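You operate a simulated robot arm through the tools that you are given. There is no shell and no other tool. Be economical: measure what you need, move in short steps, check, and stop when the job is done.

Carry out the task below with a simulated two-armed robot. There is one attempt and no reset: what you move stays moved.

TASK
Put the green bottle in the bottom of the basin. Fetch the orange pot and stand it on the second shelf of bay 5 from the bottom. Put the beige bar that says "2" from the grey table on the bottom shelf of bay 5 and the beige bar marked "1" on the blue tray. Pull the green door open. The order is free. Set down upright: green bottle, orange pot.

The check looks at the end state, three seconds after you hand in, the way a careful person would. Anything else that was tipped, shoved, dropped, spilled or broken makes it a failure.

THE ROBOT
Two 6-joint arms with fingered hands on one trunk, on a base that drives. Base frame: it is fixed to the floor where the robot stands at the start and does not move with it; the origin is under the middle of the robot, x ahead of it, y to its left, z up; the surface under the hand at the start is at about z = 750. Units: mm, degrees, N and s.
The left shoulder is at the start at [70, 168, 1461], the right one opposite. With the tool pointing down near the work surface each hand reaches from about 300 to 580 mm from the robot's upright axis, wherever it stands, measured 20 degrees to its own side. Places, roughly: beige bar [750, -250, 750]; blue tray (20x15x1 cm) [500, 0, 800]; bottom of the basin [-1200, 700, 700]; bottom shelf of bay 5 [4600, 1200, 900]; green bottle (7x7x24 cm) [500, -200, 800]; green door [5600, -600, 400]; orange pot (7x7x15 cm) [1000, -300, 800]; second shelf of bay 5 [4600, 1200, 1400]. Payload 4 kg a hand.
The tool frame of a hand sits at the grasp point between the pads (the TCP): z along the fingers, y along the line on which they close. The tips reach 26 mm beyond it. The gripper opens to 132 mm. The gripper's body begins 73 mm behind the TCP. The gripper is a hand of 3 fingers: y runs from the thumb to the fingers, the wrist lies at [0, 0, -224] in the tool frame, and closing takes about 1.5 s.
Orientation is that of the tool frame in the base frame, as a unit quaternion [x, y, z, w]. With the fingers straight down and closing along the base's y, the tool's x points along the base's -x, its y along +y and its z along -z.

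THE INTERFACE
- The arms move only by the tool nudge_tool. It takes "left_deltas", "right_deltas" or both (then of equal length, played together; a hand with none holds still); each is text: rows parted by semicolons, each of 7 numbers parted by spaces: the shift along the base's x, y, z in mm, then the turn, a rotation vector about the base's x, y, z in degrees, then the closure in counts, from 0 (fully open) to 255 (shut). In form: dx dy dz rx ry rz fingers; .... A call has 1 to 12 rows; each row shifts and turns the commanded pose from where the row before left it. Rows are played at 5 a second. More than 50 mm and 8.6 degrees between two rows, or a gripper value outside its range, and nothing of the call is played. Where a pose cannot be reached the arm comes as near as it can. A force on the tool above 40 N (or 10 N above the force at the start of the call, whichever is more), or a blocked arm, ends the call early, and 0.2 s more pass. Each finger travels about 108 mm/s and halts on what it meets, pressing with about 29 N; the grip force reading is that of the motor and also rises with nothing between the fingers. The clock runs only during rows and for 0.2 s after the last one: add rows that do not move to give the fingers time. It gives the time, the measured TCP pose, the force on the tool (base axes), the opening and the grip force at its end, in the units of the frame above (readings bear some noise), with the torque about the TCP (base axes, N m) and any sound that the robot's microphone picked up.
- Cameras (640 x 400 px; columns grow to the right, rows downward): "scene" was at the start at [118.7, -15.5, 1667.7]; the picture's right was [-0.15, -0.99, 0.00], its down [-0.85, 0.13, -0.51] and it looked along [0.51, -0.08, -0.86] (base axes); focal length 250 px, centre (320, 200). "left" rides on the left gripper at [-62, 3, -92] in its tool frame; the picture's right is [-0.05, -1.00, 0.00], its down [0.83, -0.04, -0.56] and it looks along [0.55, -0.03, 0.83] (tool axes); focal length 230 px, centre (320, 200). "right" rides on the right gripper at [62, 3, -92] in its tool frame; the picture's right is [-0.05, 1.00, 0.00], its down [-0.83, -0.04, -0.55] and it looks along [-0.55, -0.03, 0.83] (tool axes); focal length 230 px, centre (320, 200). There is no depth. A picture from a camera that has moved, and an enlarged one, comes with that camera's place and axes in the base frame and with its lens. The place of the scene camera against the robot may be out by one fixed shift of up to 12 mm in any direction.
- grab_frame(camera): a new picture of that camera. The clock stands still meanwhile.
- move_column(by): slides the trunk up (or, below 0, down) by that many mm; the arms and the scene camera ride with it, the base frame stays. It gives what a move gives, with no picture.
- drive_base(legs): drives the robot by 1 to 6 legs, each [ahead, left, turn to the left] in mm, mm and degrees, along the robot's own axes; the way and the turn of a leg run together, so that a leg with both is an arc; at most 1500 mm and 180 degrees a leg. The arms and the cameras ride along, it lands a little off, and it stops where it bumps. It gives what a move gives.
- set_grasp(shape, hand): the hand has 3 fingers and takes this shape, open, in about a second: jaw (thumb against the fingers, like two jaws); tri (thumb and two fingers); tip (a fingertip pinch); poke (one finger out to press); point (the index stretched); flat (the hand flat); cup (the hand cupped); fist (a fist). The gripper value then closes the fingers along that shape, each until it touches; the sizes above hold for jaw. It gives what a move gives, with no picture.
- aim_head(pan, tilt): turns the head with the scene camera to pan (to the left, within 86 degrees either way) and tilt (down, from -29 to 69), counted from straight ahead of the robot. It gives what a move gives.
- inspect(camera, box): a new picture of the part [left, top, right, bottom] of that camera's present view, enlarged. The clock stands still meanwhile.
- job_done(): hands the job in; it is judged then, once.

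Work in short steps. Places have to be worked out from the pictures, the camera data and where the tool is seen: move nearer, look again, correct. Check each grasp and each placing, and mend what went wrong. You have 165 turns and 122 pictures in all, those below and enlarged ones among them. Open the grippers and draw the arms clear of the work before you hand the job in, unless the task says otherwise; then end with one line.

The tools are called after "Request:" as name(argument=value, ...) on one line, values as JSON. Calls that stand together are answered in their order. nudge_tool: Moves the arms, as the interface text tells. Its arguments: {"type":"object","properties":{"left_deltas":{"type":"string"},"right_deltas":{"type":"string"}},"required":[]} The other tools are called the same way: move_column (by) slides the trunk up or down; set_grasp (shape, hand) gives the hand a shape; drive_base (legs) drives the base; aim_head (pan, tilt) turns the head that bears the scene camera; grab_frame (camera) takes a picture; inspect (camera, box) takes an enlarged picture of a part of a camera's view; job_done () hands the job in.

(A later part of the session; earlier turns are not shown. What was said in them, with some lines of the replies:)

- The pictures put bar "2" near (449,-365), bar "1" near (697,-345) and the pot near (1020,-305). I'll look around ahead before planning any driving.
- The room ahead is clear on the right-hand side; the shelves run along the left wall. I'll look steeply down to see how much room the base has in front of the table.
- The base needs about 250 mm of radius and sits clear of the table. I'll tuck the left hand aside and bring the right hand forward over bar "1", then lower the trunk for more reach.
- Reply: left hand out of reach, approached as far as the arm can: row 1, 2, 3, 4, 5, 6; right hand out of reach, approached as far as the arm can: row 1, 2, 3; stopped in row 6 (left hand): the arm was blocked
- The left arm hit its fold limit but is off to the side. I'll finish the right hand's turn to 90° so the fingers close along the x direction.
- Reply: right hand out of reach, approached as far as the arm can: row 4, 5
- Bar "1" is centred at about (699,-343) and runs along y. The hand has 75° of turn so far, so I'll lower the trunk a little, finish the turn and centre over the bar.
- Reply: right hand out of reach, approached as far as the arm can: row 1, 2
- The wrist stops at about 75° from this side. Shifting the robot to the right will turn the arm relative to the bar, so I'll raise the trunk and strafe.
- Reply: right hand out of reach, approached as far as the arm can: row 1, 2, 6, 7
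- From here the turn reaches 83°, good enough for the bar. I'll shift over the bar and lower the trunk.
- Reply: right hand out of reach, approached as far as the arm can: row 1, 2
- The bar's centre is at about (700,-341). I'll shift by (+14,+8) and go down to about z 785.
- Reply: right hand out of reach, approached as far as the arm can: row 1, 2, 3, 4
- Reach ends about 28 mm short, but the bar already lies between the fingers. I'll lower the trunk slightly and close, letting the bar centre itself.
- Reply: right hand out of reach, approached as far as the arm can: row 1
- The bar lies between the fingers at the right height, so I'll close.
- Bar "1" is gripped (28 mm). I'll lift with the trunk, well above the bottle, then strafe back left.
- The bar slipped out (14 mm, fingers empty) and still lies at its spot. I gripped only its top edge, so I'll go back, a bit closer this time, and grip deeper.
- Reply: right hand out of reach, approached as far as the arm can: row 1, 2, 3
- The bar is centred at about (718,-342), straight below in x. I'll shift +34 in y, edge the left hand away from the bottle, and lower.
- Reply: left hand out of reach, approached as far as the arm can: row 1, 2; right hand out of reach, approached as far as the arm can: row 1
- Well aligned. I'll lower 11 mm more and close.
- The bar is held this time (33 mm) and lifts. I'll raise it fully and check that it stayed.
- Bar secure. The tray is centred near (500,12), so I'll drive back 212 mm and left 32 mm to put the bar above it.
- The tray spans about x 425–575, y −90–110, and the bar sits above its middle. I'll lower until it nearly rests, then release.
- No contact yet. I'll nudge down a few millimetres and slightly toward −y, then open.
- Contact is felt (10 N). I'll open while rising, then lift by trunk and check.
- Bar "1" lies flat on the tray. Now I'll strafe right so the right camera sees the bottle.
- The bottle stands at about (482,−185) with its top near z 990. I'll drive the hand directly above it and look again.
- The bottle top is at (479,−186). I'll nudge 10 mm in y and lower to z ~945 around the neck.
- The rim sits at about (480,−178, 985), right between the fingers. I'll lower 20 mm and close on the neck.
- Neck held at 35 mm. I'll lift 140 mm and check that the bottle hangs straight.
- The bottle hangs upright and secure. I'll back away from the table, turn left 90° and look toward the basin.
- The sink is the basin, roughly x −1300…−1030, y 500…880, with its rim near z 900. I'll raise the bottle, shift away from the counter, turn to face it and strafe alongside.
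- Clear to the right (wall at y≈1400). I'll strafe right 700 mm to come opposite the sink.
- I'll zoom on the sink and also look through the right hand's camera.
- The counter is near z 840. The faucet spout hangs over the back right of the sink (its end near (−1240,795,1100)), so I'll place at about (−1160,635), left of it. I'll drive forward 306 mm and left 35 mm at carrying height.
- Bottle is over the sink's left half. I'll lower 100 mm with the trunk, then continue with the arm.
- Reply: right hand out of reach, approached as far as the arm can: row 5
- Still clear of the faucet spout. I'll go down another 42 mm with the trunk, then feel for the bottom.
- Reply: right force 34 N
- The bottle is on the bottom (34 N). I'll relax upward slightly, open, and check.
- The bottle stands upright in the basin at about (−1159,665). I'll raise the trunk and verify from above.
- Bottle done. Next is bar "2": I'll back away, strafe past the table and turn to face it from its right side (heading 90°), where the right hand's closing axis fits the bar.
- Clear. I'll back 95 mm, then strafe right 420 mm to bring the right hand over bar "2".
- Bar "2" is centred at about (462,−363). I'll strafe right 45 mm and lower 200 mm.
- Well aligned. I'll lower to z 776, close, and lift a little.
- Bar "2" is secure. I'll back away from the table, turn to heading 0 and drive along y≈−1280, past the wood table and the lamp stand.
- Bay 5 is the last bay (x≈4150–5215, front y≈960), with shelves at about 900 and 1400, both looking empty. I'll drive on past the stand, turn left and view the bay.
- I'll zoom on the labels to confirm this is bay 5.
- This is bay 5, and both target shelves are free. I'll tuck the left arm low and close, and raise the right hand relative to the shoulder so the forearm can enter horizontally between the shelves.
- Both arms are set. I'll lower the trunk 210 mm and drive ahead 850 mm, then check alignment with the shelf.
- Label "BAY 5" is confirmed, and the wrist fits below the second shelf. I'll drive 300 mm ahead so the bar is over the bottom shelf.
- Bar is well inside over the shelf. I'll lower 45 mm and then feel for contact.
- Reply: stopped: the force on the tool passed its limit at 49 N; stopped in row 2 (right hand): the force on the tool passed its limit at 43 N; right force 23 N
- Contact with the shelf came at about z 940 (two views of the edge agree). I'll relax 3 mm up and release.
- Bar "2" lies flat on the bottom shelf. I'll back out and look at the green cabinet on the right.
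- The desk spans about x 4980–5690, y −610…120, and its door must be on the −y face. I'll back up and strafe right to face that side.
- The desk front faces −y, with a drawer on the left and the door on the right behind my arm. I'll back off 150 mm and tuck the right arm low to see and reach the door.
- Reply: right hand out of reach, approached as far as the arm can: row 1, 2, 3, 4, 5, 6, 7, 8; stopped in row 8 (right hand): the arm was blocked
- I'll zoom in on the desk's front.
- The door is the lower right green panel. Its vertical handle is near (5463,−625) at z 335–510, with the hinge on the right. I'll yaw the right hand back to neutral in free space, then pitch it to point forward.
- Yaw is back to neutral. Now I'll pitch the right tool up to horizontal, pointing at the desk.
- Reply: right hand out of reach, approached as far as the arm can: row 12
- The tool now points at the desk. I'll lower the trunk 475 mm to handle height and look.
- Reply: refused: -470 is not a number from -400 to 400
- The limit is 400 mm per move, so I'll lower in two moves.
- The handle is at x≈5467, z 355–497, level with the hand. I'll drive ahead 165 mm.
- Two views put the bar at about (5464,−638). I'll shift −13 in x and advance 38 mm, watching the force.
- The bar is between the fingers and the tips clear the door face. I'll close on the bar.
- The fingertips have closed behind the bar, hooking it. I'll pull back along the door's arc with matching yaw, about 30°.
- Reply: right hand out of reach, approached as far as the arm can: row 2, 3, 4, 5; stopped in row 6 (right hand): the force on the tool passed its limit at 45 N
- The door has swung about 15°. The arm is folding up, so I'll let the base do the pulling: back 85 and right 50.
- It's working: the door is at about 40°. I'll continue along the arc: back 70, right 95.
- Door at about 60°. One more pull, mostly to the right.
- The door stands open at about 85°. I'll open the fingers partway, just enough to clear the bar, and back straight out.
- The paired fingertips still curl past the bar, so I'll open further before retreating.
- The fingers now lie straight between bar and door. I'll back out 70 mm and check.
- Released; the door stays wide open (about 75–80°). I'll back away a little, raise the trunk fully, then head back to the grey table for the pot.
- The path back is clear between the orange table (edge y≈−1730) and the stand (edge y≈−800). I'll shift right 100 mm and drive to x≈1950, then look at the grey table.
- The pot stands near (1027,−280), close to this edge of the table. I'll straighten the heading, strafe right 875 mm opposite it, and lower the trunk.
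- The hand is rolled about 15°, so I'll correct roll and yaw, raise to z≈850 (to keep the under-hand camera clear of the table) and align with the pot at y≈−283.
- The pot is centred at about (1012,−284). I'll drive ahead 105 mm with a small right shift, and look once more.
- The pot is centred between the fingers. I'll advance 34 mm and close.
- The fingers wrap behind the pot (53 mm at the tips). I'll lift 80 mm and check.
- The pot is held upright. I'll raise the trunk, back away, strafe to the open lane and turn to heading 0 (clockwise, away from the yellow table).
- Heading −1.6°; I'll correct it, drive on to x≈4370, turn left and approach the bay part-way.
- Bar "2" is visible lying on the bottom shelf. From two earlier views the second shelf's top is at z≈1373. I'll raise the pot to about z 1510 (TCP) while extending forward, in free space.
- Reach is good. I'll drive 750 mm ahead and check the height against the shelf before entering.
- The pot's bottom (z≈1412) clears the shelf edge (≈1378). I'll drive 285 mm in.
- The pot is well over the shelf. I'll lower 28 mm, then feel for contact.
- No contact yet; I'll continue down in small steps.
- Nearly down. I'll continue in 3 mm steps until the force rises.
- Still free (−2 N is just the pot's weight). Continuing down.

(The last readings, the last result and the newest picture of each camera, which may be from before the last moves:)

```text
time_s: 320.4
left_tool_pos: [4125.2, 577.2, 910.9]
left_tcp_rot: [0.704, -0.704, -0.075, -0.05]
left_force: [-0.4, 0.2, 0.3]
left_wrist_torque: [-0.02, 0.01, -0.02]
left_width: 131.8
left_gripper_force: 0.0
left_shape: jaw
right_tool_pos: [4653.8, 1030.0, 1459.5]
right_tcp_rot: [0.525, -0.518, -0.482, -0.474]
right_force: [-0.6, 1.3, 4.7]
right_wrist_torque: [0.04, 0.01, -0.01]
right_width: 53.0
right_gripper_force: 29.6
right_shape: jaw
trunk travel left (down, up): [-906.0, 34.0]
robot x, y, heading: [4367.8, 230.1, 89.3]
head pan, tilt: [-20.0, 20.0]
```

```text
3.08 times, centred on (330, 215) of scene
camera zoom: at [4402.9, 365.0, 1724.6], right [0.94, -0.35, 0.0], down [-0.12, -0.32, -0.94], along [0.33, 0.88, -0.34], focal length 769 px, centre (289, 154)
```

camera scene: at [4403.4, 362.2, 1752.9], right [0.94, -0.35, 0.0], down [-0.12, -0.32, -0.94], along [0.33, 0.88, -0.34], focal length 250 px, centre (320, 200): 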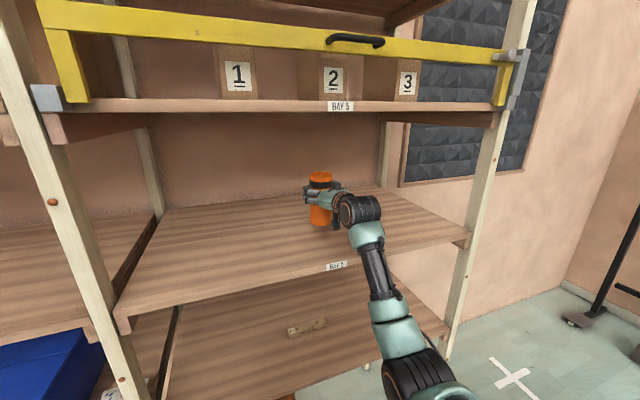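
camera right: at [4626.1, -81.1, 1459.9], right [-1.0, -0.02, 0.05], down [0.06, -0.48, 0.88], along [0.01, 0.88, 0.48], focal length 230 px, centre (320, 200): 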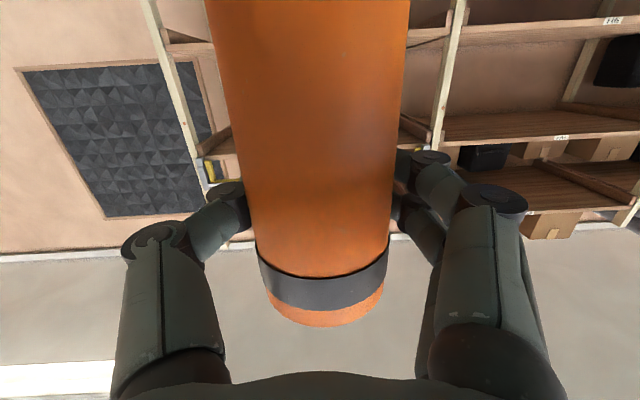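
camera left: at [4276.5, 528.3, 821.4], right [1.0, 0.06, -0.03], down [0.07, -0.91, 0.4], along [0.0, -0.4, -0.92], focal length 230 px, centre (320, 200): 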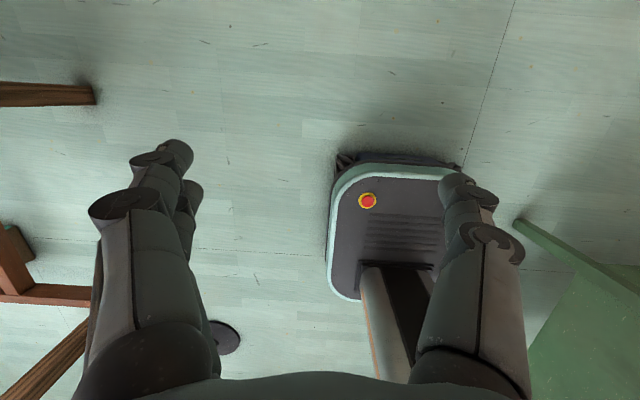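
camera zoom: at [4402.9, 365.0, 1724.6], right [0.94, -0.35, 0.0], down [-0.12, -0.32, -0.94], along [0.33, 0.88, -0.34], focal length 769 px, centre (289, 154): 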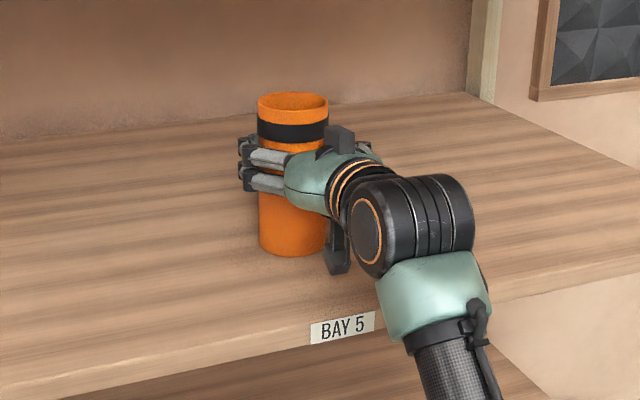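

Contact is reached (force reversed to +5 N). I'll settle 1 mm more and open gently.

Request:
nudge_tool(right_deltas="0 0 -1 0 0 0 255;0 0 0 0 0 0 240;0 0 0 0 0 0 215;0 0 0 0 0 0 185;0 0 0 0 0 0 150;0 0 0 0 0 0 100;0 0 0 0 0 0 50;0 0 0 0 0 0 0;0 0 0 0 0 0 0;0 0 0 0 0 0 0")

Request:
grab_frame(camera="right")

Request:
inspect(camera="scene", box=[260, 150, 400, 280])

```text
time_s: 322.6
left_tool_pos: [4125.3, 576.4, 911.2]
left_tcp_rot: [0.704, -0.704, -0.075, -0.05]
left_force: [0.1, -0.6, 0.0]
left_wrist_torque: [-0.03, 0.0, 0.01]
left_width: 132.0
left_gripper_force: 0.0
left_shape: jaw
right_tool_pos: [4653.6, 1029.6, 1457.6]
right_tcp_rot: [0.526, -0.519, -0.481, -0.473]
right_force: [0.0, -0.6, 0.3]
right_wrist_torque: [0.01, -0.02, 0.0]
right_width: 132.2
right_gripper_force: 0.1
right_shape: jaw
trunk travel left (down, up): [-906.0, 34.0]
robot x, y, heading: [4366.2, 231.8, 89.6]
head pan, tilt: [-20.0, 20.0]
```

```text
24 pictures are left
camera right: at [4650.7, 932.7, 1404.1], right [-1.0, -0.01, 0.05], down [0.05, -0.48, 0.88], along [0.02, 0.88, 0.48], focal length 230 px, centre (320, 200)
```

right: 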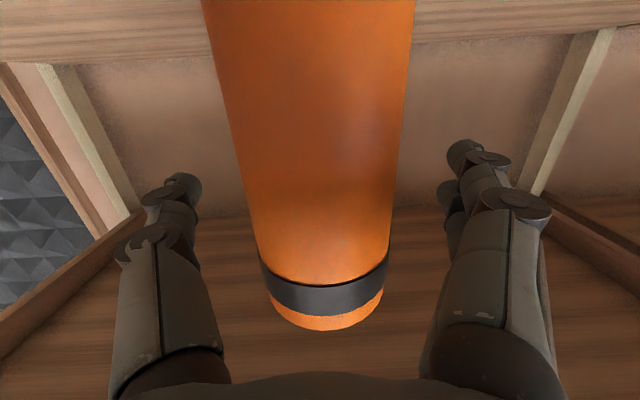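

```text
3.08 times, centred on (330, 215) of scene
camera zoom: at [4403.2, 365.1, 1724.6], right [0.94, -0.35, 0.0], down [-0.12, -0.32, -0.94], along [0.33, 0.88, -0.34], focal length 769 px, centre (289, 154)
```

zoom: 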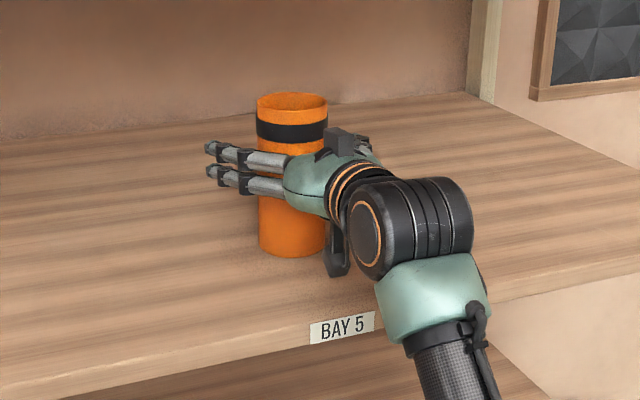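

The pot stands upright and is free of the fingers. I'll rise 15 mm for clearance and back straight out.

Request:
move_column(by=15)

Request:
drive_base(legs=[[-250, 0, 0], [-300, 0, 0]])

Request:
aim_head(pan=-10, tilt=20)

Request:
grab_frame(camera="scene")

```text
time_s: 323.2
left_tool_pos: [4124.8, 576.6, 926.2]
left_tcp_rot: [0.704, -0.704, -0.075, -0.05]
left_force: [-1.1, 0.0, 0.0]
left_wrist_torque: [0.01, 0.04, -0.01]
left_width: 131.7
left_gripper_force: 0.1
left_shape: jaw
right_tool_pos: [4654.5, 1029.8, 1472.1]
right_tcp_rot: [0.526, -0.518, -0.481, -0.473]
right_force: [-0.6, -0.3, 0.2]
right_wrist_torque: [-0.01, 0.01, -0.02]
right_width: 132.1
right_gripper_force: 0.1
right_shape: jaw
trunk travel left (down, up): [-921.0, 19.0]
robot x, y, heading: [4367.0, 232.9, 89.7]
head pan, tilt: [-20.0, 20.0]
```

```text
time_s: 326.7
left_tool_pos: [4117.9, 18.5, 923.2]
left_tcp_rot: [0.705, -0.703, -0.074, -0.049]
left_force: [-0.1, -0.2, 0.0]
left_wrist_torque: [0.01, 0.03, 0.0]
left_width: 131.9
left_gripper_force: 0.0
left_shape: jaw
right_tool_pos: [4644.1, 474.8, 1469.9]
right_tcp_rot: [0.527, -0.518, -0.481, -0.472]
right_force: [0.7, -0.6, -0.5]
right_wrist_torque: [0.02, -0.03, 0.03]
right_width: 131.8
right_gripper_force: 0.0
right_shape: jaw
trunk travel left (down, up): [-921.0, 19.0]
robot x, y, heading: [4362.1, -327.5, 89.6]
head pan, tilt: [-20.0, 20.0]
```

```text
time_s: 327.4
left_tool_pos: [4118.9, 16.3, 925.3]
left_tcp_rot: [0.706, -0.703, -0.075, -0.049]
left_force: [0.8, -0.1, 0.3]
left_wrist_torque: [0.0, -0.01, -0.01]
left_width: 132.2
left_gripper_force: 0.1
left_shape: jaw
right_tool_pos: [4643.6, 471.8, 1472.1]
right_tcp_rot: [0.527, -0.518, -0.481, -0.472]
right_force: [0.4, 0.6, 0.3]
right_wrist_torque: [0.02, 0.01, 0.02]
right_width: 132.1
right_gripper_force: 0.0
right_shape: jaw
trunk travel left (down, up): [-921.0, 19.0]
robot x, y, heading: [4365.0, -326.4, 89.5]
head pan, tilt: [-10.0, 20.0]
```

```text
22 pictures are left
camera scene: at [4381.6, -189.3, 1739.6], right [0.98, -0.18, 0.0], down [-0.06, -0.34, -0.94], along [0.17, 0.92, -0.34], focal length 250 px, centre (320, 200)
```

scene: 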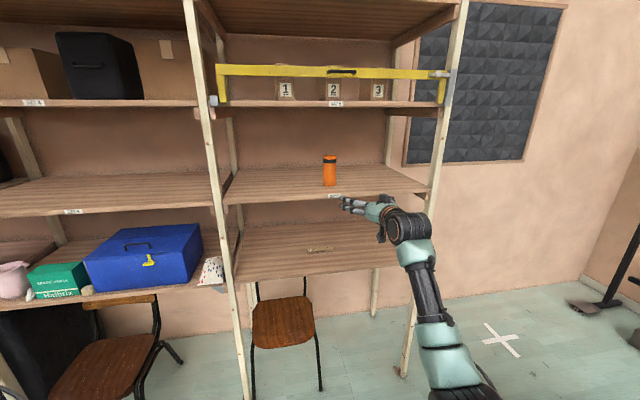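

Pot and bar both sit properly in bay 5. I'll take a last look at the green door.

Request:
drive_base(legs=[[-700, 0, 0]])

Request:
aim_head(pan=-65, tilt=35)

Request:
grab_frame(camera="scene")

```text
time_s: 331.2
left_tool_pos: [4113.5, -669.6, 925.2]
left_tcp_rot: [-0.7, 0.709, 0.074, 0.05]
left_force: [0.2, 0.1, -0.2]
left_wrist_torque: [0.01, -0.01, -0.01]
left_width: 131.9
left_gripper_force: 0.0
left_shape: jaw
right_tool_pos: [4647.5, -220.9, 1470.3]
right_tcp_rot: [-0.522, 0.523, 0.477, 0.476]
right_force: [0.1, 0.6, 0.0]
right_wrist_torque: [0.01, -0.01, -0.02]
right_width: 131.9
right_gripper_force: 0.1
right_shape: jaw
trunk travel left (down, up): [-921.0, 19.0]
robot x, y, heading: [4354.5, -1015.6, 88.6]
head pan, tilt: [-10.0, 20.0]
```

```text
time_s: 332.5
left_tool_pos: [4114.4, -669.8, 925.1]
left_tcp_rot: [-0.7, 0.709, 0.074, 0.05]
left_force: [0.1, 0.4, 0.4]
left_wrist_torque: [0.0, 0.0, 0.01]
left_width: 131.8
left_gripper_force: 0.0
left_shape: jaw
right_tool_pos: [4646.7, -223.7, 1473.5]
right_tcp_rot: [0.522, -0.521, -0.478, -0.476]
right_force: [-0.9, 0.0, 0.7]
right_wrist_torque: [-0.01, 0.02, -0.01]
right_width: 132.1
right_gripper_force: 0.1
right_shape: jaw
trunk travel left (down, up): [-921.0, 19.0]
robot x, y, heading: [4351.6, -1018.0, 89.1]
head pan, tilt: [-65.0, 35.0]
```

```text
21 pictures are left
camera scene: at [4436.2, -935.5, 1715.7], right [0.4, -0.92, 0.0], down [-0.52, -0.23, -0.82], along [0.75, 0.33, -0.57], focal length 250 px, centre (320, 200)
```

scene: 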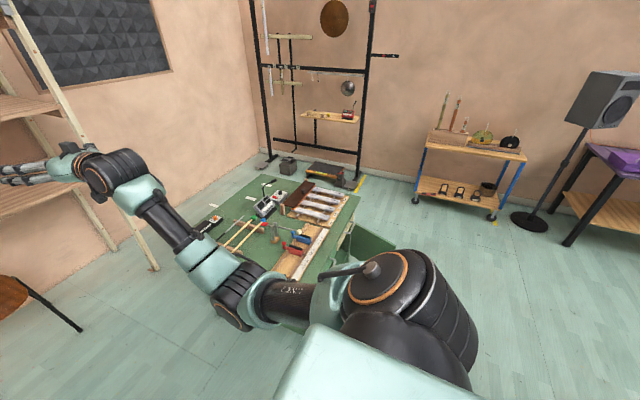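

All the jobs check out in the pictures: the door stands open, the pot and bar "2" are in bay 5, bar "1" is on the tray and the bottle is upright in the basin. Both grippers are open and the arms are clear, so I'll hand in.

Request:
job_done()

```text
The job is handed in.
```

The job is handed in: the bottle is upright in the basin, the orange pot is upright on the second shelf of bay 5, bar "2" is on its bottom shelf, bar "1" is on the blue tray, and the green door is open to about 75–80°.
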